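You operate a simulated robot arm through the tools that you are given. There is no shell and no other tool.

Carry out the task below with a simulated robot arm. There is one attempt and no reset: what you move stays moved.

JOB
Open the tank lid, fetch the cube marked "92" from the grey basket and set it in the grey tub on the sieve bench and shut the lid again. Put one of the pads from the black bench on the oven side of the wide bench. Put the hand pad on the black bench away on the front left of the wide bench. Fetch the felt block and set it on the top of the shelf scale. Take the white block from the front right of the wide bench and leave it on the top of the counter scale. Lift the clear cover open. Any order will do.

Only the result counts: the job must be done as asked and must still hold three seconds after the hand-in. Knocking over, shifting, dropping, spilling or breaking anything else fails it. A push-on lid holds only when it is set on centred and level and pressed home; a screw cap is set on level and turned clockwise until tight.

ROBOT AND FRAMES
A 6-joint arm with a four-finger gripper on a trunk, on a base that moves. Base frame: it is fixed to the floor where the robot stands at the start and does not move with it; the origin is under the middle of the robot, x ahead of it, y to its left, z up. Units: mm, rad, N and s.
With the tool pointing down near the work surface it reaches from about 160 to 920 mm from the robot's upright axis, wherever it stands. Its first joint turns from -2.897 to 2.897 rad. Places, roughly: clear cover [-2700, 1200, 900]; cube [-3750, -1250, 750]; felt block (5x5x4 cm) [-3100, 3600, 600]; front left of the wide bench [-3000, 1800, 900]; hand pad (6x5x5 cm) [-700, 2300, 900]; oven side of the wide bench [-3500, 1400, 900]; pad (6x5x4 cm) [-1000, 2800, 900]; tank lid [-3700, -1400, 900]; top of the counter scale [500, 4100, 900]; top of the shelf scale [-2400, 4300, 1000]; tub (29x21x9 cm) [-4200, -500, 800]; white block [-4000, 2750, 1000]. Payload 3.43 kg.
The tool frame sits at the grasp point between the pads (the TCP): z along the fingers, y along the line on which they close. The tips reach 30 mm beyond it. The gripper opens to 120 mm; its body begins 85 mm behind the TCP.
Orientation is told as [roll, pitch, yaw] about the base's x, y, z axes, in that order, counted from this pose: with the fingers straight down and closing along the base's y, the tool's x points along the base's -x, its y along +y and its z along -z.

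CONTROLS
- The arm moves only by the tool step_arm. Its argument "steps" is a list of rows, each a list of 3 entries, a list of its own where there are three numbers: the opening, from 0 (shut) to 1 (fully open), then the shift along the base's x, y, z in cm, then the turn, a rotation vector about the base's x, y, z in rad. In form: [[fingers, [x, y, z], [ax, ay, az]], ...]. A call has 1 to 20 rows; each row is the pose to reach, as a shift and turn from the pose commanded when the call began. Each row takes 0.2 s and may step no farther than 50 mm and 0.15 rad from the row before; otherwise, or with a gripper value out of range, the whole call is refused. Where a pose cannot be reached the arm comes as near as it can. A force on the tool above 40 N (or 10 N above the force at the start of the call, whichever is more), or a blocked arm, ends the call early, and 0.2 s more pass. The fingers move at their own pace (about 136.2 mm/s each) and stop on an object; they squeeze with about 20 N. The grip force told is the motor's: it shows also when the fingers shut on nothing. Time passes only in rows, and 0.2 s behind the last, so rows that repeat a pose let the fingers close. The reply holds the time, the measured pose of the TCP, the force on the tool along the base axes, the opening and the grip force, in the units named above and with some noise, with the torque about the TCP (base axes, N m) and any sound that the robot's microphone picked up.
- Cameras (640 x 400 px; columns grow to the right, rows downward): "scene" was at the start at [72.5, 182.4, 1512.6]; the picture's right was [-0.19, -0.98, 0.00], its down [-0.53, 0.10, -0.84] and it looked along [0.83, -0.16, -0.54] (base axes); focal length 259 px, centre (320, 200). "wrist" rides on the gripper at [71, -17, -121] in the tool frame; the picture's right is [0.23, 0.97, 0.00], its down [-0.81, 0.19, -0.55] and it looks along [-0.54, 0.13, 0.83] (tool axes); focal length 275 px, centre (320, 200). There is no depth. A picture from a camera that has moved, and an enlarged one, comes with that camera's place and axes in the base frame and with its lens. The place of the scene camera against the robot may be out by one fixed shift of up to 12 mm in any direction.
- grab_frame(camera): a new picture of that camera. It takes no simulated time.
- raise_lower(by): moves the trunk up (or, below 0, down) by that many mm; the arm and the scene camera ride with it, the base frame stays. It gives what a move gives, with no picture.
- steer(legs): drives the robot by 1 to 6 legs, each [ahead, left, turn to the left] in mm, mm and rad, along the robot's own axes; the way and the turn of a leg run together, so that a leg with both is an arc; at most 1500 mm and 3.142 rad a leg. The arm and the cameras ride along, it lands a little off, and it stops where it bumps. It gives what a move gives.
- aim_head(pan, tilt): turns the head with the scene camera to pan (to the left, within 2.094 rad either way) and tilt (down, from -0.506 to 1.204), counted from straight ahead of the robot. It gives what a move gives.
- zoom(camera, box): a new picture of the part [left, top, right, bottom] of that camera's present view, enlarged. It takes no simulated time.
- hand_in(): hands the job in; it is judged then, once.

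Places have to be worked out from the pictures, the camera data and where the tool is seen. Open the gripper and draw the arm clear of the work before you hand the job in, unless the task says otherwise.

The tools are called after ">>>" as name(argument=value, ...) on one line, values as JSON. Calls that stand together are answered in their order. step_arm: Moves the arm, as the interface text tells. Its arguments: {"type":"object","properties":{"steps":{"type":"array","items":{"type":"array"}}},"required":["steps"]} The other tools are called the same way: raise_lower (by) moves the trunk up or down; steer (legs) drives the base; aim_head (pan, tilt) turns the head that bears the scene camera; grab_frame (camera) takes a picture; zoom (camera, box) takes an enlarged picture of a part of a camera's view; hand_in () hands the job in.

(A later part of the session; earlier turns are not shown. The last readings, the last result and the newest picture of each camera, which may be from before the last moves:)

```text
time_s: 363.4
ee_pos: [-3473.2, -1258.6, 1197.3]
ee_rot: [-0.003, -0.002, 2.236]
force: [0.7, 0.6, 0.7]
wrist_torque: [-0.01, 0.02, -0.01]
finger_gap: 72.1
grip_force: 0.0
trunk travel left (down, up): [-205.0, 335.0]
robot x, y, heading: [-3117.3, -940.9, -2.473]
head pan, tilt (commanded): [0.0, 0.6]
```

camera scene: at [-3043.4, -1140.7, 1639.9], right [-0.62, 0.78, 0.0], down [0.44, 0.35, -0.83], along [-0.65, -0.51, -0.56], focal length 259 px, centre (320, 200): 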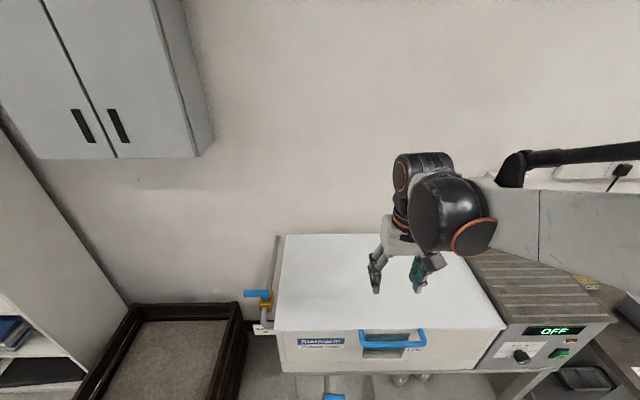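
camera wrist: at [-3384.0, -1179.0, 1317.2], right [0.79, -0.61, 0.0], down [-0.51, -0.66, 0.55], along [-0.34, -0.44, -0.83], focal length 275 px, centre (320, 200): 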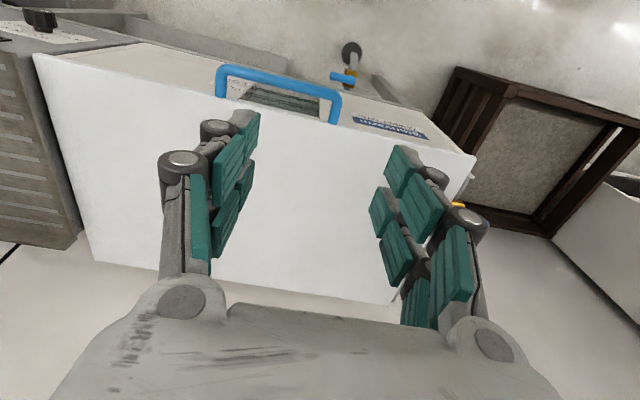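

Yaw done. Now I pitch the tool forward by 0.7 rad (fingers pointing forward-down) at this height and check reachability.

>>> step_arm(steps=[[0.6, [0, 0, 0], [-0.0868, 0.1098, 0]], [0.6, [0, 0, 0], [-0.1737, 0.2196, 0]], [0.6, [0, 0, 0], [-0.2605, 0.3294, 0]], [0.6, [0, 0, 0], [-0.3474, 0.4393, 0]], [0.6, [0, 0, 0], [-0.4342, 0.5491, 0]], [0.6, [0, 0, 0], [-0.4342, 0.5491, 0]]])

>>> grab_frame(camera="scene")

>>> grab_frame(camera="wrist")

```text
time_s: 364.8
ee_pos: [-3470.9, -1259.4, 1198.1]
ee_rot: [0.701, -0.001, 2.238]
force: [0.7, 1.0, 0.8]
wrist_torque: [-0.02, -0.02, 0.03]
finger_gap: 72.0
grip_force: 0.1
trunk travel left (down, up): [-205.0, 335.0]
robot x, y, heading: [-3119.7, -943.2, -2.471]
head pan, tilt (commanded): [0.0, 0.6]
```

```text
taken
camera scene: at [-3043.3, -1140.6, 1639.8], right [-0.62, 0.78, 0.0], down [0.44, 0.35, -0.83], along [-0.65, -0.51, -0.56], focal length 259 px, centre (320, 200)
```

scene: 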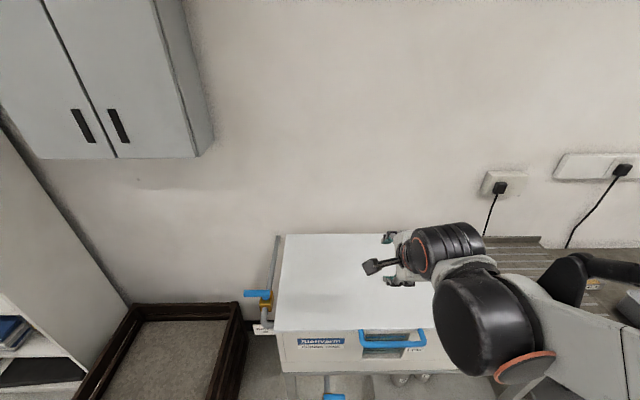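

```text
taken
camera wrist: at [-3357.5, -1259.7, 1278.3], right [-0.44, -0.64, 0.63], down [-0.34, 0.77, 0.55], along [-0.83, 0.03, -0.55], focal length 275 px, centre (320, 200)
```

wrist: 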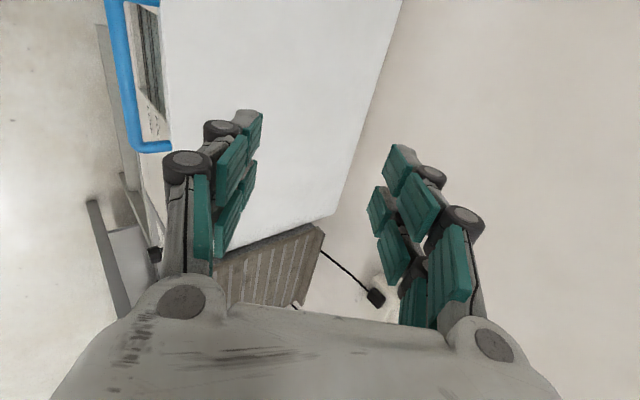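

The pitched pose is reachable. I move to a pre-grasp point about 80 mm back from the bar along the finger direction, with the fingers narrowed.

>>> step_arm(steps=[[0.4, [0.7, 1.35, -4.3], [0, 0, 0]], [0.4, [1.4, 2.7, -8.6], [0, 0, 0]], [0.4, [2.0, 4.0, -12.9], [0, 0, 0]], [0.4, [2.7, 5.4, -17.2], [0, 0, 0]], [0.4, [3.4, 6.7, -21.5], [0, 0, 0]], [0.4, [4.07, 8.07, -25.8], [0, 0, 0]], [0.4, [4.07, 8.07, -25.8], [0, 0, 0]]])

>>> grab_frame(camera="scene")

>>> grab_frame(camera="wrist")

```text
time_s: 366.4
ee_pos: [-3447.6, -1197.8, 1072.2]
ee_rot: [0.697, -0.001, 2.238]
force: [-0.2, 0.4, -0.5]
wrist_torque: [0.02, 0.02, 0.05]
finger_gap: 48.1
grip_force: 0.1
out of reach, approached as far as the arm can: row 4, 5, 6, 7
trunk travel left (down, up): [-205.0, 335.0]
robot x, y, heading: [-3119.7, -939.3, -2.474]
head pan, tilt (commanded): [0.0, 0.6]
```

```text
taken
camera scene: at [-3043.3, -1140.7, 1639.8], right [-0.62, 0.78, 0.0], down [0.44, 0.35, -0.83], along [-0.65, -0.51, -0.56], focal length 259 px, centre (320, 200)
```

scene: 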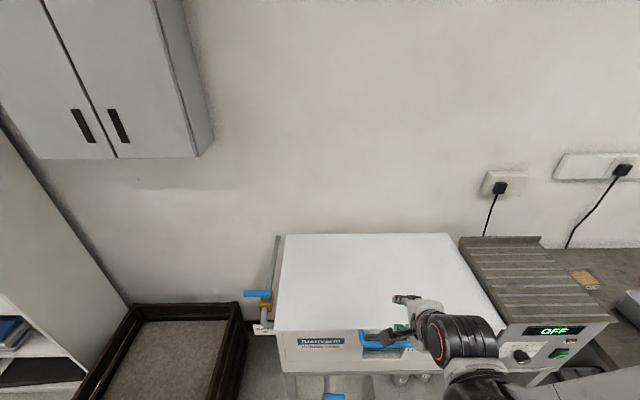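

```text
taken
camera wrist: at [-3333.5, -1198.4, 1152.9], right [-0.44, -0.64, 0.62], down [-0.34, 0.77, 0.55], along [-0.83, 0.03, -0.56], focal length 275 px, centre (320, 200)
```

wrist: 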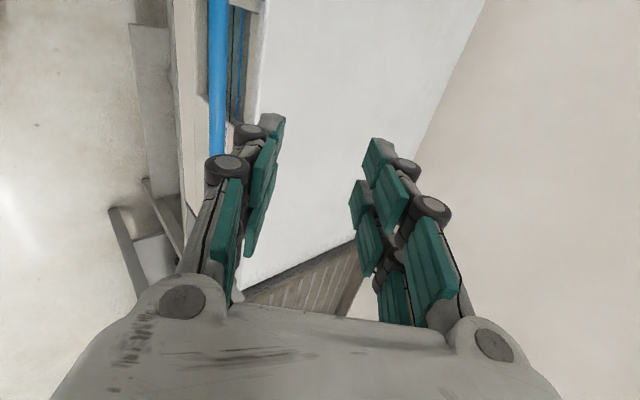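

Limited by the trunk height again. I lift the arm 45 mm, then lower the trunk 200 mm so the fingertips end just short of the bar.

>>> step_arm(steps=[[0.4, [0, 0, 2.2], [0, 0, 0]], [0.4, [0, 0, 4.5], [0, 0, 0]], [0.4, [0, 0, 4.5], [0, 0, 0]]])

>>> raise_lower(by=-170)

>>> grab_frame(camera="scene")

>>> grab_frame(camera="wrist")

```text
time_s: 367.2
ee_pos: [-3448.0, -1198.0, 1117.0]
ee_rot: [0.698, -0.002, 2.237]
force: [0.2, 0.1, 0.2]
wrist_torque: [-0.01, 0.0, 0.04]
finger_gap: 48.2
grip_force: 0.0
trunk travel left (down, up): [-205.0, 335.0]
robot x, y, heading: [-3114.0, -939.2, -2.475]
head pan, tilt (commanded): [0.0, 0.6]
```

```text
time_s: 369.1
ee_pos: [-3448.8, -1198.9, 947.7]
ee_rot: [0.699, -0.002, 2.237]
force: [-0.2, 0.4, -0.2]
wrist_torque: [-0.01, -0.01, -0.02]
finger_gap: 48.0
grip_force: 0.0
trunk travel left (down, up): [-35.0, 505.0]
robot x, y, heading: [-3118.9, -939.5, -2.474]
head pan, tilt (commanded): [0.0, 0.6]
```

```text
taken
camera scene: at [-3043.4, -1140.7, 1469.9], right [-0.62, 0.78, 0.0], down [0.44, 0.35, -0.83], along [-0.65, -0.51, -0.56], focal length 259 px, centre (320, 200)
```

scene: 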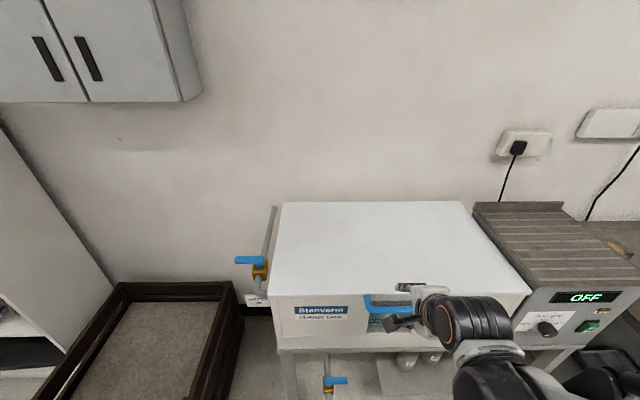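

```text
taken
camera wrist: at [-3333.4, -1198.6, 1028.4], right [-0.44, -0.64, 0.63], down [-0.34, 0.77, 0.55], along [-0.83, 0.03, -0.56], focal length 275 px, centre (320, 200)
```

wrist: 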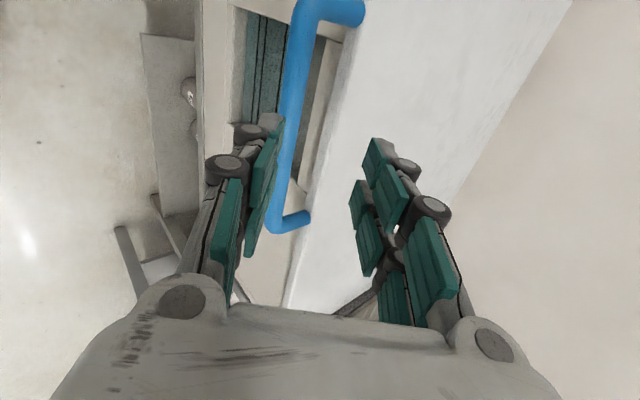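

In the tool frame the bar lies ~23 mm toward the lower fingers and ~69 mm ahead; lowering the trunk the last 33 mm aligns it. Then I'll recheck.

>>> raise_lower(by=-33)

>>> grab_frame(camera="wrist")

```text
time_s: 369.9
ee_pos: [-3448.4, -1197.1, 914.8]
ee_rot: [0.699, -0.002, 2.236]
force: [-0.6, -0.2, 0.3]
wrist_torque: [-0.04, -0.02, -0.05]
finger_gap: 47.6
grip_force: 0.1
trunk travel left (down, up): [-2.0, 538.0]
robot x, y, heading: [-3115.8, -940.2, -2.471]
head pan, tilt (commanded): [0.0, 0.6]
```

```text
taken
camera wrist: at [-3333.4, -1198.6, 995.3], right [-0.44, -0.64, 0.63], down [-0.34, 0.77, 0.55], along [-0.83, 0.03, -0.56], focal length 275 px, centre (320, 200)
```

wrist: 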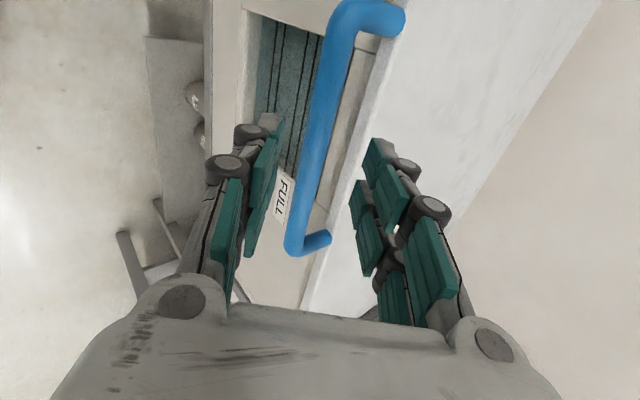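

The bar now lies centrally between the upper and lower fingers, ~42 mm ahead of the TCP. I advance 25 mm along the finger direction and check.

>>> step_arm(steps=[[0.4, [-0.35, -0.27, -0.73], [0, 0, 0]], [0.4, [-0.7, -0.54, -1.46], [0, 0, 0]], [0.4, [-1.02, -0.81, -2.18], [0, 0, 0]], [0.4, [-1.02, -0.81, -2.18], [0, 0, 0]]])

>>> grab_frame(camera="wrist")

```text
time_s: 370.9
ee_pos: [-3458.6, -1205.6, 892.2]
ee_rot: [0.698, -0.003, 2.238]
force: [-0.9, 0.4, -0.5]
wrist_torque: [-0.03, 0.0, -0.04]
finger_gap: 48.2
grip_force: 0.1
trunk travel left (down, up): [-2.0, 538.0]
robot x, y, heading: [-3117.9, -937.4, -2.477]
head pan, tilt (commanded): [0.0, 0.6]
```

```text
taken
camera wrist: at [-3343.9, -1206.9, 973.4], right [-0.44, -0.64, 0.63], down [-0.34, 0.77, 0.55], along [-0.83, 0.03, -0.56], focal length 275 px, centre (320, 200)
```

wrist: 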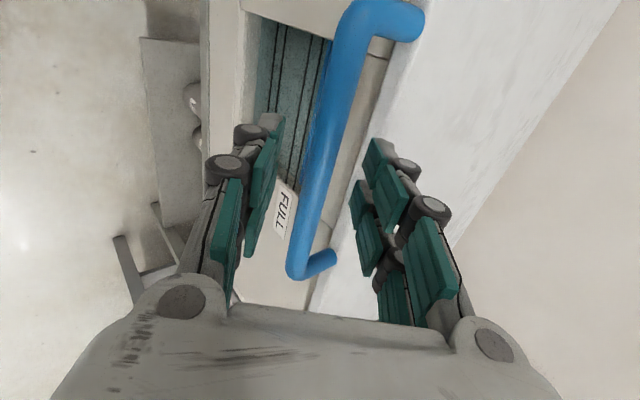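

The bar sits between the fingers about 20 mm beyond the TCP. Closing the fingers on it.

>>> step_arm(steps=[[0.2, [0, 0, 0], [0, 0, 0]], [0, [0, 0, 0], [0, 0, 0]], [0, [0, 0, 0], [0, 0, 0]], [0, [0, 0, 0], [0, 0, 0]]])

>>> grab_frame(camera="wrist")

```text
time_s: 371.9
ee_pos: [-3458.3, -1207.4, 891.7]
ee_rot: [0.699, -0.003, 2.236]
force: [-7.8, -5.0, 15.1]
wrist_torque: [0.82, 1.24, 1.55]
finger_gap: 16.0
grip_force: 44.9
trunk travel left (down, up): [-2.0, 538.0]
robot x, y, heading: [-3117.1, -936.8, -2.473]
head pan, tilt (commanded): [0.0, 0.6]
```

```text
taken
camera wrist: at [-3344.3, -1207.2, 973.7], right [-0.44, -0.64, 0.63], down [-0.34, 0.77, 0.55], along [-0.83, 0.03, -0.55], focal length 275 px, centre (320, 200)
```

wrist: 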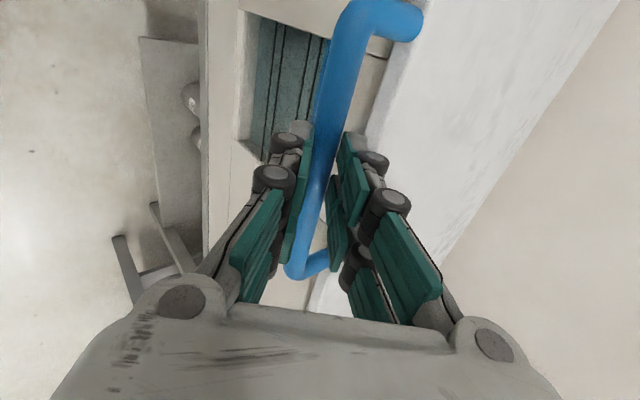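

Gripped (16 mm bar). Now I swing the bar along its arc about the back hinge, first 0.5 rad, watching the forces.

>>> step_arm(steps=[[0, [-0.18, -0.14, 4.51], [0, 0, 0]], [0, [-0.71, -0.56, 8.98], [0, 0, 0]], [0, [-1.58, -1.25, 13.36], [0, 0, 0]], [0, [-2.8, -2.21, 17.6], [0, 0, 0]], [0, [-4.34, -3.43, 21.67], [0, 0, 0]]])

>>> grab_frame(camera="scene")

```text
time_s: 373.1
ee_pos: [-3501.1, -1241.7, 1109.8]
ee_rot: [0.697, -0.001, 2.238]
force: [0.7, 0.8, 0.5]
wrist_torque: [0.01, 0.04, -0.03]
finger_gap: 0.0
grip_force: 32.9
trunk travel left (down, up): [-2.0, 538.0]
robot x, y, heading: [-3120.2, -940.0, -2.475]
head pan, tilt (commanded): [0.0, 0.6]
```

```text
taken
camera scene: at [-3043.3, -1140.7, 1436.8], right [-0.62, 0.78, 0.0], down [0.44, 0.35, -0.83], along [-0.65, -0.51, -0.57], focal length 259 px, centre (320, 200)
```

scene: 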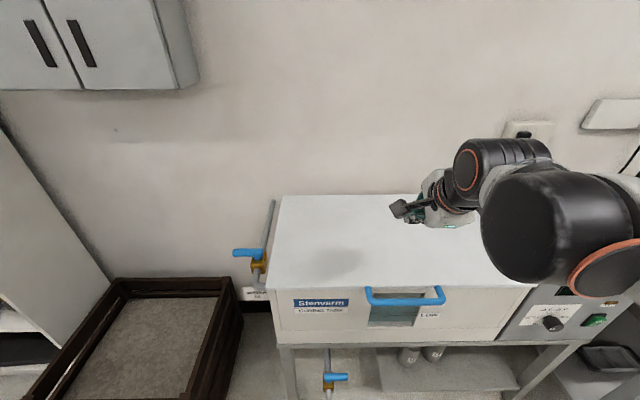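

The bar slipped out of the tips: the pitch was too steep for the load. I'll instead hook it with closed, nearly horizontal fingers from below; for that I back the base off to get a flatter tool pose.

>>> steer(legs=[[-275, 0, 0]])

>>> step_arm(steps=[[0, [-0.8, -0.63, -2], [-0.07, 0.0886, 0]], [0, [-1.6, -1.26, -5], [-0.14, 0.177, 0]], [0, [-2.8, -2.2, -8.5], [-0.21, 0.2657, 0]], [0, [-4.2, -3.3, -12], [-0.28, 0.354, 0]], [0, [-5.6, -4.4, -15], [-0.35, 0.443, 0]], [0, [-7, -5.5, -18], [-0.38, 0.48, 0]], [0, [-8, -6.3, -20], [-0.38, 0.48, 0]], [0, [-8, -6.3, -20], [-0.38, 0.48, 0]]])

>>> grab_frame(camera="scene")

>>> grab_frame(camera="wrist")

```text
time_s: 375.0
ee_pos: [-3285.2, -1070.0, 1109.1]
ee_rot: [0.697, -0.003, 2.236]
force: [0.9, 0.7, -0.3]
wrist_torque: [-0.01, 0.04, -0.02]
finger_gap: 0.0
grip_force: 33.5
trunk travel left (down, up): [-2.0, 538.0]
robot x, y, heading: [-2904.6, -767.5, -2.475]
head pan, tilt (commanded): [0.0, 0.6]
```

```text
time_s: 376.8
ee_pos: [-3379.0, -1143.0, 964.0]
ee_rot: [1.307, 0.003, 2.234]
force: [0.0, -0.4, -0.9]
wrist_torque: [0.01, -0.03, -0.02]
finger_gap: 0.0
grip_force: 33.3
out of reach, approached as far as the arm can: row 5, 6, 7, 8
trunk travel left (down, up): [-2.0, 538.0]
robot x, y, heading: [-2902.3, -768.8, -2.475]
head pan, tilt (commanded): [0.0, 0.6]
```

```text
taken
camera scene: at [-2826.9, -969.8, 1436.8], right [-0.62, 0.79, 0.0], down [0.44, 0.35, -0.82], along [-0.65, -0.51, -0.57], focal length 259 px, centre (320, 200)
```

scene: 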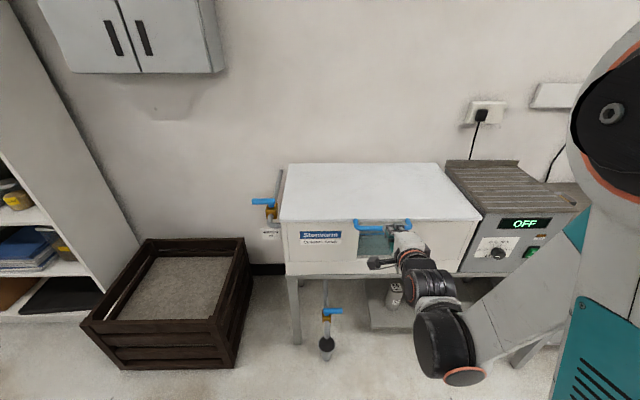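

```text
taken
camera wrist: at [-3240.9, -1125.1, 979.4], right [-0.06, -0.34, 0.94], down [-0.12, 0.94, 0.33], along [-0.99, -0.09, -0.09], focal length 275 px, centre (320, 200)
```

wrist: 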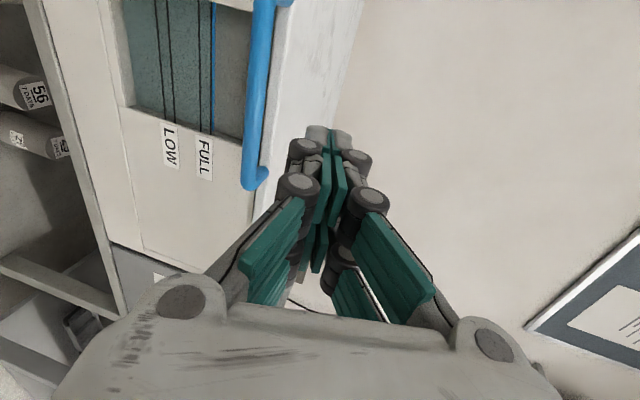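

Tool is now at 15° pitch but the height limit is z≈964 here. I'll back off 130 mm more and extend, then probe how low the hook can go.

>>> steer(legs=[[-130, 0, 0]])

>>> step_arm(steps=[[0, [-3, -2.36, 1], [0, 0, 0]], [0, [-6, -4.7, 1], [0, 0, 0]], [0, [-9, -7.1, 1], [0, 0, 0]], [0, [-9, -7.1, -3], [0, 0, 0]], [0, [-9, -7.1, -7], [0, 0, 0]], [0, [-9, -7.1, -11.5], [0, 0, 0]], [0, [-9, -7.1, -11.5], [0, 0, 0]]])

>>> grab_frame(camera="wrist")

```text
time_s: 378.1
ee_pos: [-3277.4, -1064.5, 965.1]
ee_rot: [1.307, 0.002, 2.236]
force: [0.0, -0.4, 0.0]
wrist_torque: [-0.01, 0.03, 0.01]
finger_gap: 0.0
grip_force: 33.4
trunk travel left (down, up): [-2.0, 538.0]
robot x, y, heading: [-2803.4, -690.0, -2.476]
head pan, tilt (commanded): [0.0, 0.6]
```

```text
time_s: 379.7
ee_pos: [-3386.5, -1148.2, 873.6]
ee_rot: [1.308, 0.003, 2.235]
force: [0.0, -0.4, -0.1]
wrist_torque: [0.04, 0.01, 0.02]
finger_gap: 0.0
grip_force: 33.3
out of reach, approached as far as the arm can: row 6, 7
trunk travel left (down, up): [-2.0, 538.0]
robot x, y, heading: [-2801.5, -689.7, -2.472]
head pan, tilt (commanded): [0.0, 0.6]
```

```text
taken
camera wrist: at [-3248.0, -1131.1, 889.0], right [-0.06, -0.34, 0.94], down [-0.12, 0.94, 0.33], along [-0.99, -0.09, -0.1], focal length 275 px, centre (320, 200)
```

wrist: 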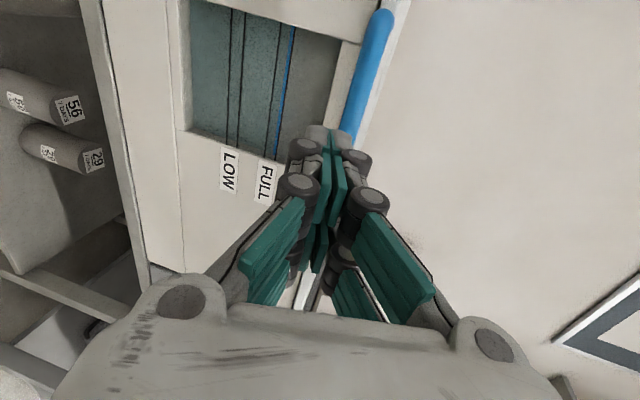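

At this distance the hook gets low enough (z≈874), with the bar ~105 mm ahead and ~28 mm above the finger axis. I slide the closed fingers under the bar.

>>> step_arm(steps=[[0, [-1.7, -1.35, -1.0], [0, 0, 0]], [0, [-3.4, -2.7, -1.8], [0, 0, 0]], [0, [-5.1, -4.05, -2.4], [0, 0, 0]], [0, [-6.88, -5.44, -2.8], [0, 0, 0]], [0, [-6.88, -5.44, -2.8], [0, 0, 0]]])

>>> grab_frame(camera="wrist")

>>> grab_frame(camera="scene")

```text
time_s: 380.9
ee_pos: [-3455.8, -1203.8, 846.7]
ee_rot: [1.308, 0.0, 2.235]
force: [-0.1, -0.2, 0.4]
wrist_torque: [0.04, -0.01, 0.02]
finger_gap: 0.1
grip_force: 33.2
trunk travel left (down, up): [-2.0, 538.0]
robot x, y, heading: [-2799.5, -686.6, -2.473]
head pan, tilt (commanded): [0.0, 0.6]
```

```text
taken
camera wrist: at [-3317.9, -1185.9, 861.2], right [-0.06, -0.34, 0.94], down [-0.12, 0.94, 0.33], along [-0.99, -0.09, -0.09], focal length 275 px, centre (320, 200)
```

wrist: 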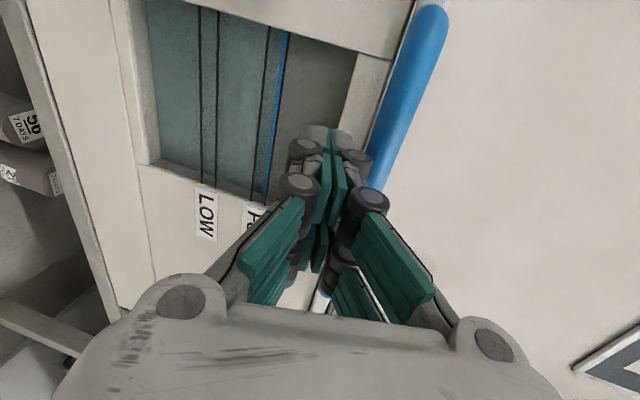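

```text
taken
camera scene: at [-2725.8, -890.1, 1436.8], right [-0.62, 0.79, 0.0], down [0.44, 0.35, -0.82], along [-0.65, -0.51, -0.57], focal length 259 px, centre (320, 200)
```

scene: 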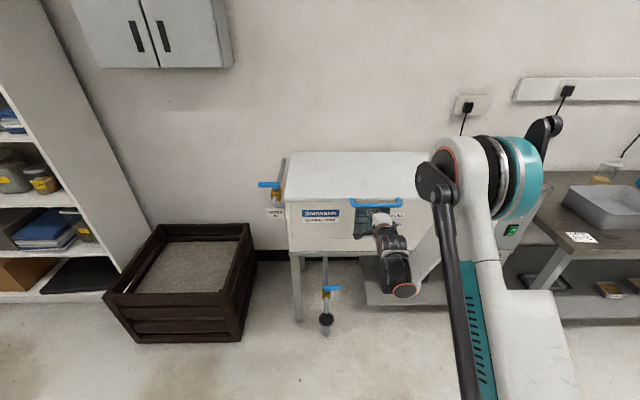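

The closed fingers are now right under the bar without touching. I lift along the lid's arc while gradually pitching the tool, first 0.2 rad.

>>> step_arm(steps=[[0, [0, 0, 1.2], [0, 0, 0]], [0, [0.01, 0.01, 2.92], [0.0186, -0.0236, 0]], [0, [-0.08, -0.06, 5.23], [0.0367, -0.0466, 0]], [0, [-0.24, -0.19, 7.55], [0.0562, -0.0713, 0]], [0, [-0.5, -0.4, 9.85], [0.0746, -0.0945, 0]]])

>>> grab_frame(camera="scene")

>>> grab_frame(camera="wrist")

```text
time_s: 382.1
ee_pos: [-3460.8, -1207.2, 946.1]
ee_rot: [1.189, 0.002, 2.236]
force: [3.5, 3.8, -0.9]
wrist_torque: [0.01, 0.03, 0.06]
finger_gap: 0.0
grip_force: 33.2
trunk travel left (down, up): [-2.0, 538.0]
robot x, y, heading: [-2798.6, -690.2, -2.471]
head pan, tilt (commanded): [0.0, 0.6]
```

```text
taken
camera scene: at [-2725.4, -889.7, 1436.8], right [-0.62, 0.79, 0.0], down [0.44, 0.35, -0.83], along [-0.65, -0.51, -0.56], focal length 259 px, centre (320, 200)
```

scene: 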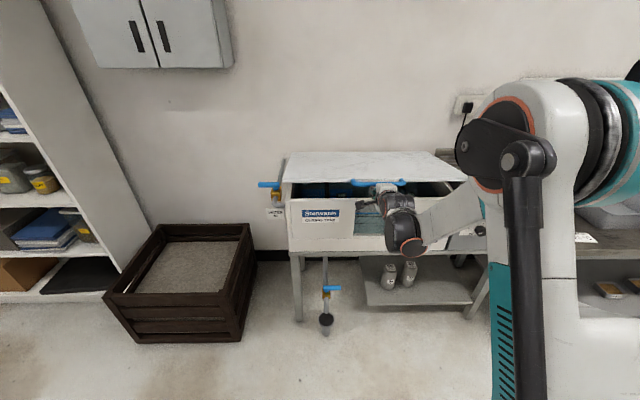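

```text
taken
camera wrist: at [-3324.0, -1191.3, 974.5], right [-0.14, -0.4, 0.9], down [-0.15, 0.91, 0.38], along [-0.98, -0.08, -0.19], focal length 275 px, centre (320, 200)
```

wrist: 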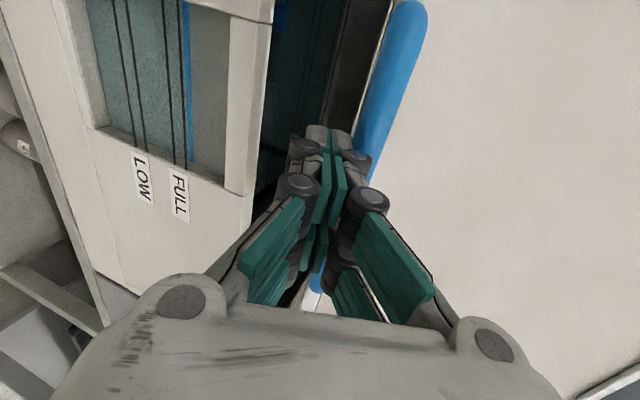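

The lid is rising with only ~5 N load. Continuing along the arc to about 0.7 rad.

>>> step_arm(steps=[[0, [-0.78, -0.61, 4.53], [0.0367, -0.0466, 0]], [0, [-1.92, -1.51, 8.93], [0.0746, -0.0945, 0]], [0, [-3.38, -2.66, 13.16], [0.1115, -0.1413, 0]], [0, [-5.17, -4.08, 17.17], [0.1481, -0.1876, 0]], [0, [-7.25, -5.72, 20.94], [0.1846, -0.2339, 0]]])

>>> grab_frame(camera="scene")

>>> grab_frame(camera="wrist")

```text
time_s: 383.3
ee_pos: [-3533.9, -1265.3, 1156.1]
ee_rot: [0.891, -0.001, 2.236]
force: [-0.6, -0.2, 0.3]
wrist_torque: [0.0, -0.03, 0.02]
finger_gap: 0.3
grip_force: 33.6
trunk travel left (down, up): [-2.0, 538.0]
robot x, y, heading: [-2800.3, -688.4, -2.476]
head pan, tilt (commanded): [0.0, 0.6]
```

```text
taken
camera scene: at [-2725.7, -890.1, 1436.7], right [-0.62, 0.79, 0.0], down [0.44, 0.35, -0.82], along [-0.65, -0.51, -0.57], focal length 259 px, centre (320, 200)
```

scene: 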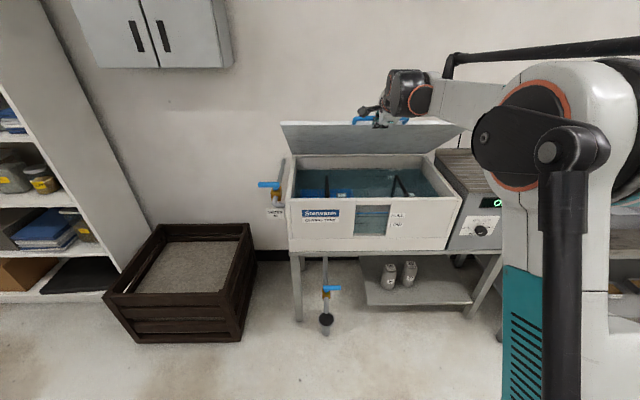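

```text
taken
camera wrist: at [-3408.1, -1257.1, 1218.2], right [-0.34, -0.56, 0.76], down [-0.26, 0.83, 0.5], along [-0.9, -0.03, -0.43], focal length 275 px, centre (320, 200)
```

wrist: 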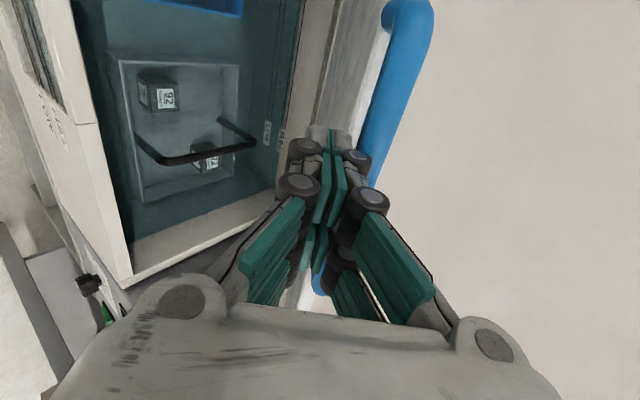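

The lid is at ~40° and the load reads about zero, so it may hold by friction. I'll test by lowering the hook 20 mm and looking.

>>> step_arm(steps=[[0, [0, 0, -0.8], [0, 0, 0]], [0, [0, 0, -1.6], [0, 0, 0]], [0, [0, 0, -2.4], [0, 0, 0]], [0, [0, 0, -2.4], [0, 0, 0]], [0, [0, 0, -2.4], [0, 0, 0]]])

>>> grab_frame(camera="wrist")

>>> zoom(camera="scene", box=[260, 60, 500, 260])

```text
time_s: 384.5
ee_pos: [-3532.0, -1264.5, 1131.0]
ee_rot: [0.89, 0.0, 2.235]
force: [0.3, 1.0, 0.4]
wrist_torque: [-0.02, 0.01, -0.02]
finger_gap: 0.0
grip_force: 33.4
trunk travel left (down, up): [-2.0, 538.0]
robot x, y, heading: [-2801.0, -689.7, -2.477]
head pan, tilt (commanded): [0.0, 0.6]
```

```text
taken
camera wrist: at [-3407.5, -1256.8, 1193.6], right [-0.34, -0.56, 0.76], down [-0.26, 0.83, 0.5], along [-0.9, -0.03, -0.43], focal length 275 px, centre (320, 200)
```

wrist: 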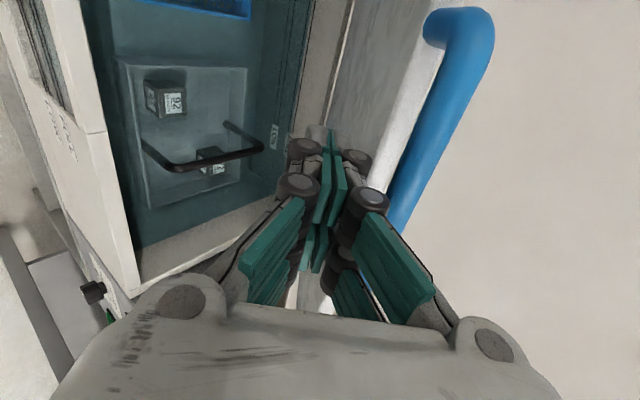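

```text
2.00 times, centred on (380, 160) of scene
camera zoom: at [-2725.6, -890.0, 1436.8], right [-0.62, 0.79, 0.0], down [0.44, 0.35, -0.82], along [-0.65, -0.51, -0.57], focal length 519 px, centre (200, 280)
```

zoom: 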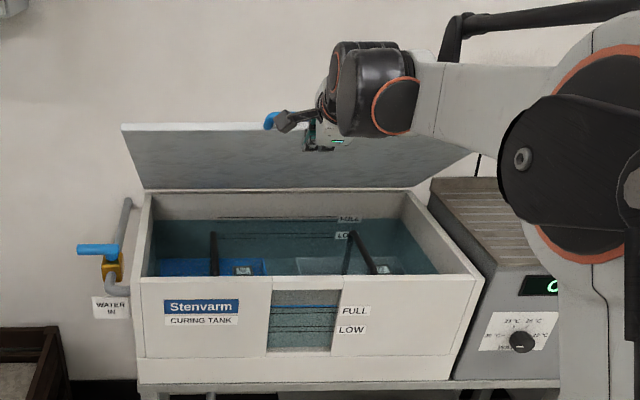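

The lid stays put by friction, so I can reposition freely. I retract the arm, then bring the base 300 mm closer to open it further.

>>> step_arm(steps=[[0, [2.98, 2.35, 3.1], [0, 0, 0]], [0, [5.97, 4.71, 6.2], [0, 0, 0]], [0, [9.58, 7.56, 6.2], [0, 0, 0]], [0, [13.19, 10.41, 6.2], [0, 0, 0]], [0, [16.8, 13.26, 6.2], [0, 0, 0]], [0, [20.41, 16.11, 6.2], [0, 0, 0]], [0, [24.02, 18.96, 6.2], [0, 0, 0]], [0, [27.63, 21.81, 6.2], [0, 0, 0]], [0, [27.63, 21.81, 6.2], [0, 0, 0]]])

>>> steer(legs=[[290, 0, 0]])

>>> grab_frame(camera="scene")

>>> grab_frame(camera="wrist")

```text
time_s: 386.5
ee_pos: [-3254.1, -1047.2, 1193.8]
ee_rot: [0.891, 0.002, 2.235]
force: [0.8, 0.1, 0.6]
wrist_torque: [-0.01, -0.01, -0.01]
finger_gap: 0.2
grip_force: 33.8
trunk travel left (down, up): [-2.0, 538.0]
robot x, y, heading: [-2799.5, -686.4, -2.474]
head pan, tilt (commanded): [0.0, 0.6]
```

```text
time_s: 388.5
ee_pos: [-3483.4, -1226.0, 1193.4]
ee_rot: [0.89, 0.0, 2.236]
force: [0.5, 0.5, -0.1]
wrist_torque: [0.0, 0.02, -0.01]
finger_gap: 0.0
grip_force: 33.3
trunk travel left (down, up): [-2.0, 538.0]
robot x, y, heading: [-3030.4, -867.9, -2.476]
head pan, tilt (commanded): [0.0, 0.6]
```

```text
taken
camera scene: at [-2952.9, -1069.4, 1436.8], right [-0.62, 0.79, 0.0], down [0.44, 0.35, -0.83], along [-0.65, -0.51, -0.56], focal length 259 px, centre (320, 200)
```

scene: 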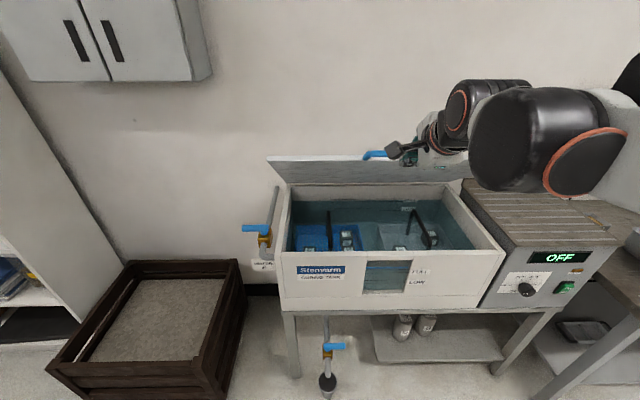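

```text
taken
camera wrist: at [-3357.3, -1218.5, 1255.6], right [-0.34, -0.56, 0.76], down [-0.26, 0.83, 0.5], along [-0.9, -0.03, -0.43], focal length 275 px, centre (320, 200)
```

wrist: 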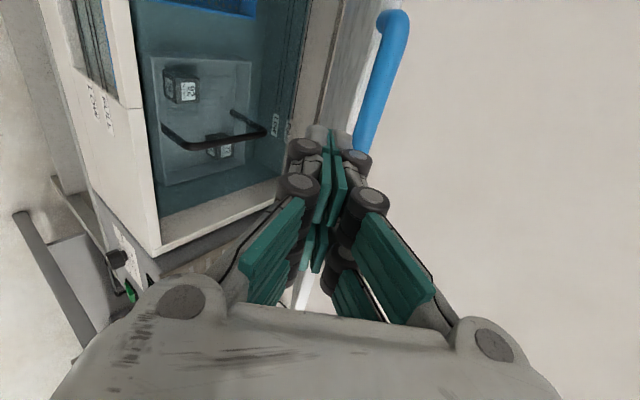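

Bar is ~85 mm ahead and above the finger axis again. I slide under it and push the lid further up along the arc to about 1.1 rad.

>>> step_arm(steps=[[0, [-2.36, -1.85, -1.93], [0, 0, 0]], [0, [-4.68, -3.67, -3.86], [0, 0, 0]], [0, [-7.05, -5.53, -0.38], [0.0366, -0.0466, 0]], [0, [-9.68, -7.6, 2.8], [0.0743, -0.0947, 0]], [0, [-12.53, -9.84, 5.6], [0.111, -0.1414, 0]], [0, [-15.58, -12.23, 8.04], [0.1488, -0.1895, 0]]])

>>> grab_frame(camera="scene")

>>> grab_frame(camera="wrist")

```text
time_s: 389.9
ee_pos: [-3640.1, -1350.5, 1272.7]
ee_rot: [0.647, 0.0, 2.237]
force: [1.0, 0.7, 0.0]
wrist_torque: [0.0, -0.02, 0.02]
finger_gap: 0.0
grip_force: 33.1
trunk travel left (down, up): [-2.0, 538.0]
robot x, y, heading: [-3026.7, -870.5, -2.476]
head pan, tilt (commanded): [0.0, 0.6]
```

```text
taken
camera scene: at [-2953.3, -1069.6, 1436.7], right [-0.62, 0.79, 0.0], down [0.44, 0.35, -0.82], along [-0.65, -0.51, -0.57], focal length 259 px, centre (320, 200)
```

scene: 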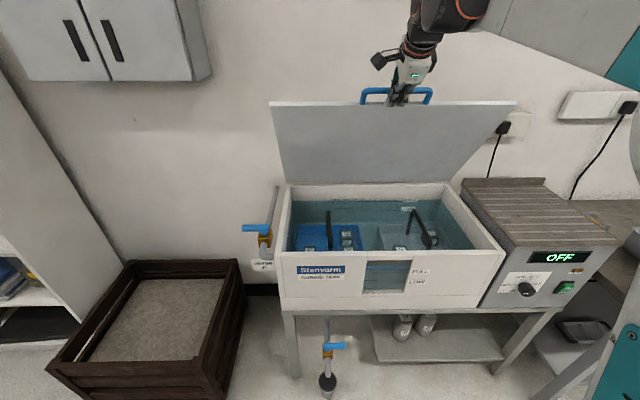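

```text
taken
camera wrist: at [-3528.2, -1352.8, 1358.2], right [-0.47, -0.66, 0.59], down [-0.36, 0.75, 0.56], along [-0.81, 0.05, -0.59], focal length 275 px, centre (320, 200)
```

wrist: 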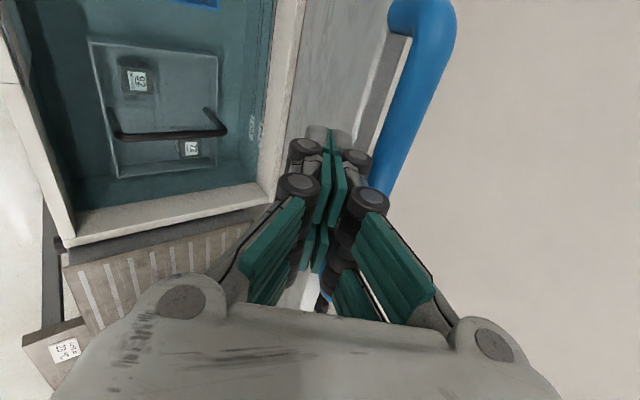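

The lid follows nicely (~63°). Continuing up to about 86°.

>>> step_arm(steps=[[0, [-3.23, -2.53, 2.04], [0.0366, -0.0466, 0]], [0, [-6.58, -5.17, 3.64], [0.0732, -0.0933, 0]], [0, [-10.06, -7.9, 4.83], [0.1099, -0.14, 0]], [0, [-13.58, -10.66, 5.57], [0.1476, -0.1881, 0]], [0, [-13.58, -10.66, 5.57], [0.1476, -0.1881, 0]]])

>>> grab_frame(camera="scene")

```text
time_s: 391.1
ee_pos: [-3707.4, -1402.1, 1278.7]
ee_rot: [0.41, 0.0, 2.236]
force: [0.5, -0.7, -1.5]
wrist_torque: [0.04, -0.06, 0.01]
finger_gap: 0.2
grip_force: 33.0
out of reach, approached as far as the arm can: row 3, 4, 5
trunk travel left (down, up): [-2.0, 538.0]
robot x, y, heading: [-3027.4, -867.8, -2.474]
head pan, tilt (commanded): [0.0, 0.6]
```

```text
taken
camera scene: at [-2953.9, -1070.1, 1436.8], right [-0.62, 0.79, 0.0], down [0.44, 0.35, -0.82], along [-0.65, -0.51, -0.57], focal length 259 px, centre (320, 200)
```

scene: 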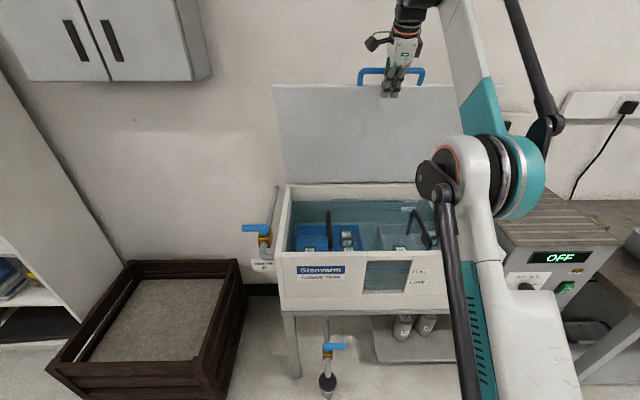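

The lid is near 77° but the arm is at its reach. I push it the rest with the base, driving forward 80 mm.

>>> steer(legs=[[80, 0, 0]])

>>> grab_frame(camera="scene")

>>> grab_frame(camera="wrist")

```text
time_s: 392.1
ee_pos: [-3768.4, -1451.4, 1278.9]
ee_rot: [0.41, 0.0, 2.238]
force: [0.3, -0.1, 0.8]
wrist_torque: [0.01, 0.02, 0.04]
finger_gap: 0.1
grip_force: 33.5
trunk travel left (down, up): [-2.0, 538.0]
robot x, y, heading: [-3090.4, -918.2, -2.477]
head pan, tilt (commanded): [0.0, 0.6]
```

```text
taken
camera scene: at [-3016.0, -1119.2, 1436.7], right [-0.62, 0.78, 0.0], down [0.44, 0.35, -0.82], along [-0.65, -0.51, -0.57], focal length 259 px, centre (320, 200)
```

scene: 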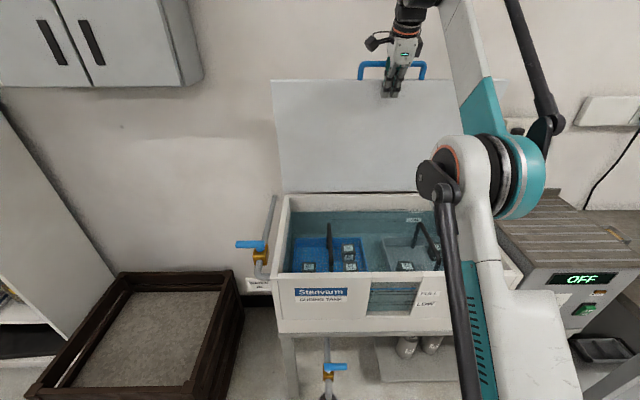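

```text
taken
camera wrist: at [-3675.2, -1468.5, 1382.3], right [-0.56, -0.73, 0.39], down [-0.47, 0.67, 0.58], along [-0.69, 0.15, -0.71], focal length 275 px, centre (320, 200)
```

wrist: 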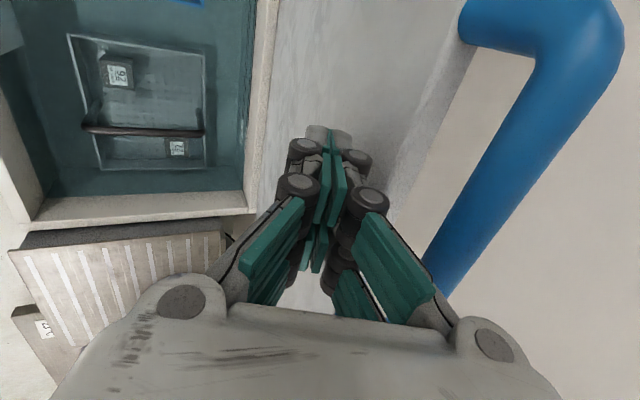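

The lid stands nearly vertical and stays. I withdraw the hook, and bring the tool back to pointing down above the tank to look at the basket.

>>> step_arm(steps=[[0, [3.54, 2.78, 0], [0, 0, 0]], [0, [7.08, 5.56, 0], [0, 0, 0]], [0, [10.6, 8.3, 0], [0.0844, -0.1075, 0]], [0, [13.77, 10.8, 1.5], [0.1687, -0.215, 0]], [0.5, [16.1, 12.7, 4], [0.253, -0.3225, 0]], [0.5, [16.1, 12.7, 6], [0.253, -0.3225, 0]], [0.5, [16.1, 12.7, 6], [0.253, -0.3225, 0]]])

>>> grab_frame(camera="wrist")

>>> grab_frame(camera="scene")

```text
time_s: 393.7
ee_pos: [-3607.4, -1322.8, 1338.8]
ee_rot: [0.0, 0.001, 2.237]
force: [0.9, -0.8, -0.5]
wrist_torque: [0.01, -0.03, 0.02]
finger_gap: 60.1
grip_force: 0.1
trunk travel left (down, up): [-2.0, 538.0]
robot x, y, heading: [-3088.2, -920.8, -2.47]
head pan, tilt (commanded): [0.0, 0.6]
```

```text
taken
camera wrist: at [-3550.3, -1369.9, 1459.2], right [-0.62, -0.78, 0.0], down [-0.65, 0.52, 0.55], along [-0.43, 0.34, -0.83], focal length 275 px, centre (320, 200)
```

wrist: 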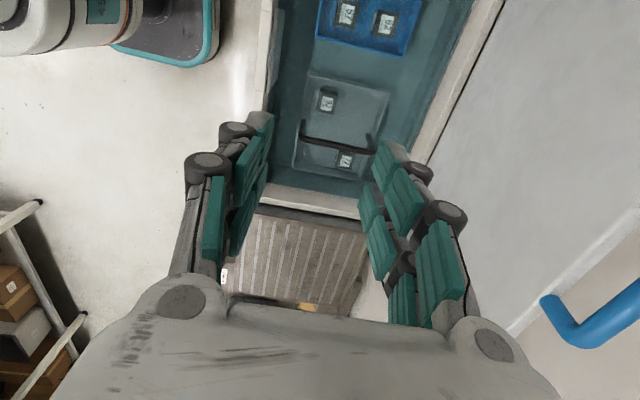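

```text
taken
camera scene: at [-3015.8, -1119.0, 1436.8], right [-0.62, 0.78, 0.0], down [0.44, 0.35, -0.82], along [-0.65, -0.51, -0.57], focal length 259 px, centre (320, 200)
```

scene: 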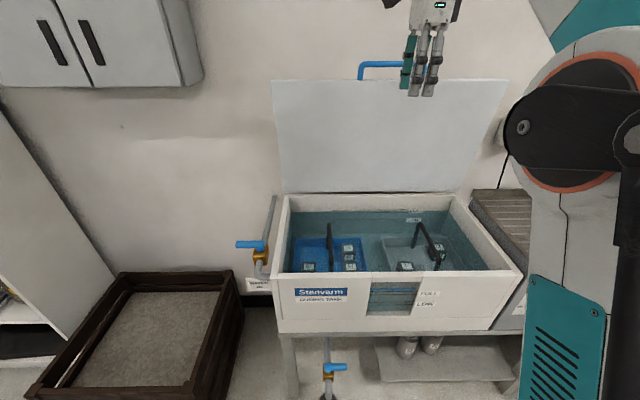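

>>> zoom(camera="wrist", box=[270, 60, 420, 190])

>>> zoom(camera="scene", box=[280, 190, 500, 290])

```text
3.08 times, centred on (345, 125) of wrist
camera zoom: at [-3550.3, -1369.9, 1459.2], right [-0.62, -0.78, 0.0], down [-0.65, 0.52, 0.55], along [-0.43, 0.34, -0.83], focal length 847 px, centre (243, 431)
```

zoom: 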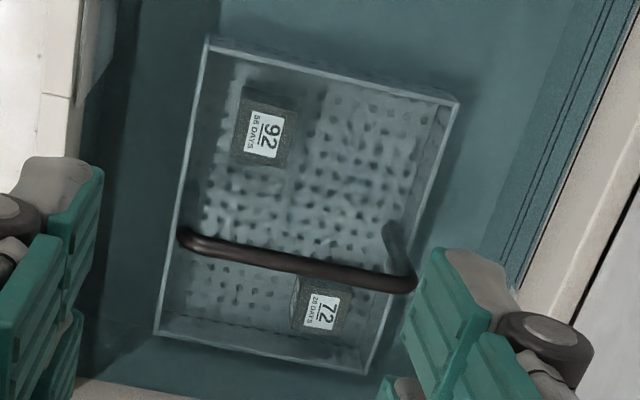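

```text
2.91 times, centred on (390, 240) of scene
camera zoom: at [-3015.8, -1119.0, 1436.8], right [-0.62, 0.78, 0.0], down [0.44, 0.35, -0.82], along [-0.65, -0.51, -0.57], focal length 754 px, centre (116, 84)
```

zoom: 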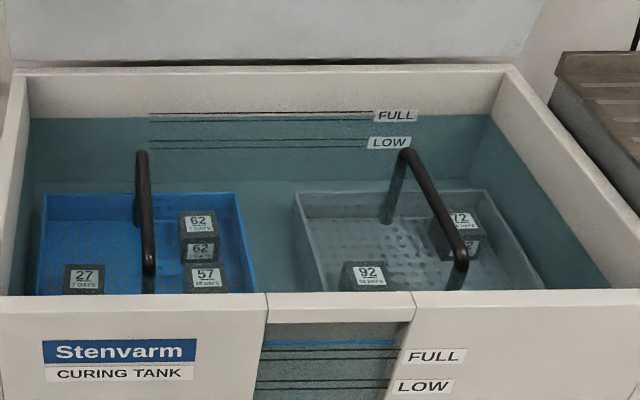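

The grey basket holds "92" and "72". Cube 92 triangulates to (-3710, -1265), top z≈706, aligned with the gripper's closing direction. I move above it and look closer.

>>> step_arm(steps=[[0.7, [-3.5, 1.93, -2.4], [0, 0, 0]], [0.7, [-7, 3.86, -4.8], [0, 0, 0]], [0.7, [-10.4, 5.8, -7.2], [0, 0, 0]], [0.7, [-10.4, 5.8, -12], [0, 0, 0]], [0.7, [-10.4, 5.8, -17], [0, 0, 0]], [0.7, [-10.4, 5.8, -22], [0, 0, 0]], [0.7, [-10.4, 5.8, -27], [0, 0, 0]], [0.7, [-10.4, 5.8, -32], [0, 0, 0]], [0.7, [-10.4, 5.8, -32], [0, 0, 0]]])

>>> grab_frame(camera="wrist")

>>> grab_frame(camera="scene")

```text
time_s: 395.7
ee_pos: [-3711.6, -1266.4, 1018.4]
ee_rot: [0.001, 0.0, 2.236]
force: [-0.1, 0.6, -0.8]
wrist_torque: [0.02, -0.02, 0.01]
finger_gap: 84.2
grip_force: 0.0
trunk travel left (down, up): [-2.0, 538.0]
robot x, y, heading: [-3090.0, -918.2, -2.471]
head pan, tilt (commanded): [0.0, 0.6]
```

```text
taken
camera wrist: at [-3655.4, -1312.5, 1139.0], right [-0.62, -0.78, 0.0], down [-0.65, 0.52, 0.55], along [-0.43, 0.34, -0.83], focal length 275 px, centre (320, 200)
```

wrist: 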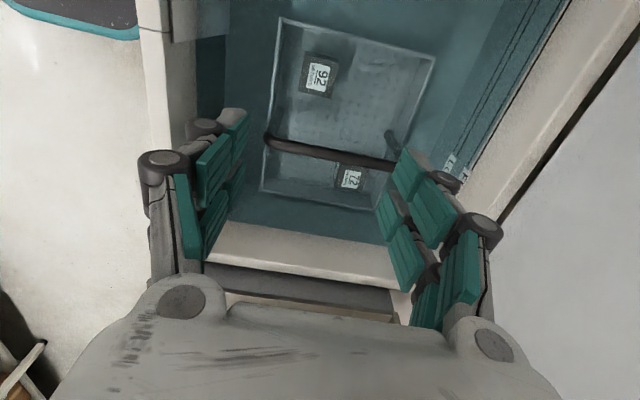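

```text
taken
camera scene: at [-3016.2, -1119.2, 1436.8], right [-0.62, 0.78, 0.0], down [0.44, 0.35, -0.82], along [-0.65, -0.51, -0.57], focal length 259 px, centre (320, 200)
```

scene: 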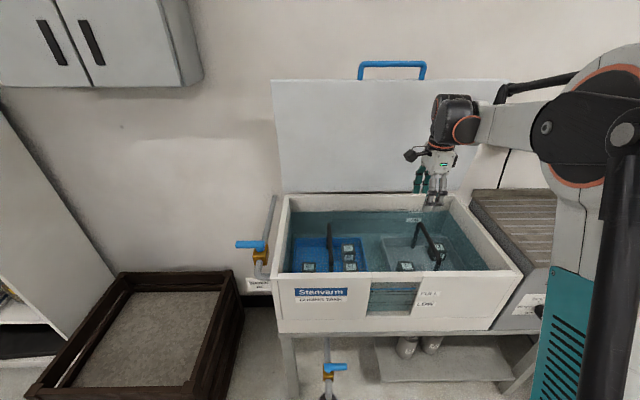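

>>> zoom(camera="wrist", box=[255, 5, 445, 215])

```text
1.90 times, centred on (350, 110) of wrist
camera zoom: at [-3655.4, -1312.5, 1139.0], right [-0.62, -0.78, 0.0], down [-0.65, 0.52, 0.55], along [-0.43, 0.34, -0.83], focal length 524 px, centre (263, 371)
```

zoom: 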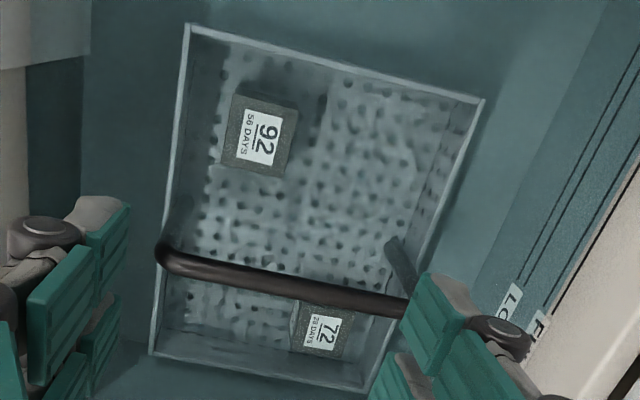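

Cube 92 is centred under the gripper. I narrow the opening to 60 mm, shift 5 mm forward to clear the basket's front wall, and descend in stages.

>>> step_arm(steps=[[0.5, [-0.2, -0.15, -3], [0, 0, 0]], [0.5, [-0.4, -0.3, -7], [0, 0, 0]], [0.5, [-0.4, -0.3, -11.5], [0, 0, 0]], [0.5, [-0.4, -0.3, -16], [0, 0, 0]], [0.5, [-0.4, -0.3, -16], [0, 0, 0]]])

>>> grab_frame(camera="wrist")

>>> grab_frame(camera="scene")

```text
time_s: 396.9
ee_pos: [-3715.4, -1271.1, 859.2]
ee_rot: [0.0, -0.001, 2.237]
force: [-0.8, -0.6, -1.2]
wrist_torque: [0.02, -0.02, 0.01]
finger_gap: 60.2
grip_force: 0.1
trunk travel left (down, up): [-2.0, 538.0]
robot x, y, heading: [-3089.9, -919.0, -2.475]
head pan, tilt (commanded): [0.0, 0.6]
```

```text
taken
camera wrist: at [-3658.2, -1315.7, 979.5], right [-0.62, -0.78, 0.0], down [-0.65, 0.52, 0.55], along [-0.43, 0.34, -0.83], focal length 275 px, centre (320, 200)
```

wrist: 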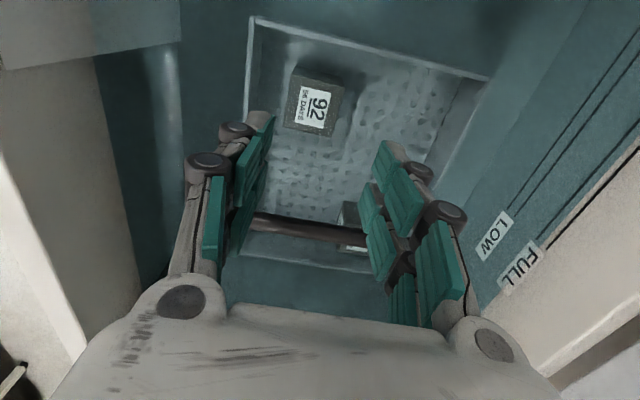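

```text
taken
camera scene: at [-3016.2, -1119.3, 1436.8], right [-0.62, 0.78, 0.0], down [0.44, 0.35, -0.82], along [-0.65, -0.51, -0.57], focal length 259 px, centre (320, 200)
```

scene: 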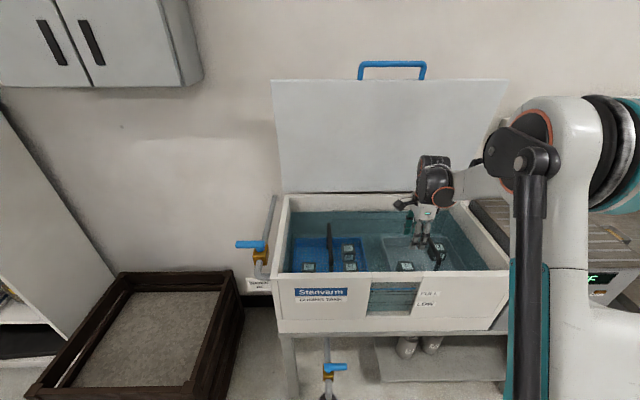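

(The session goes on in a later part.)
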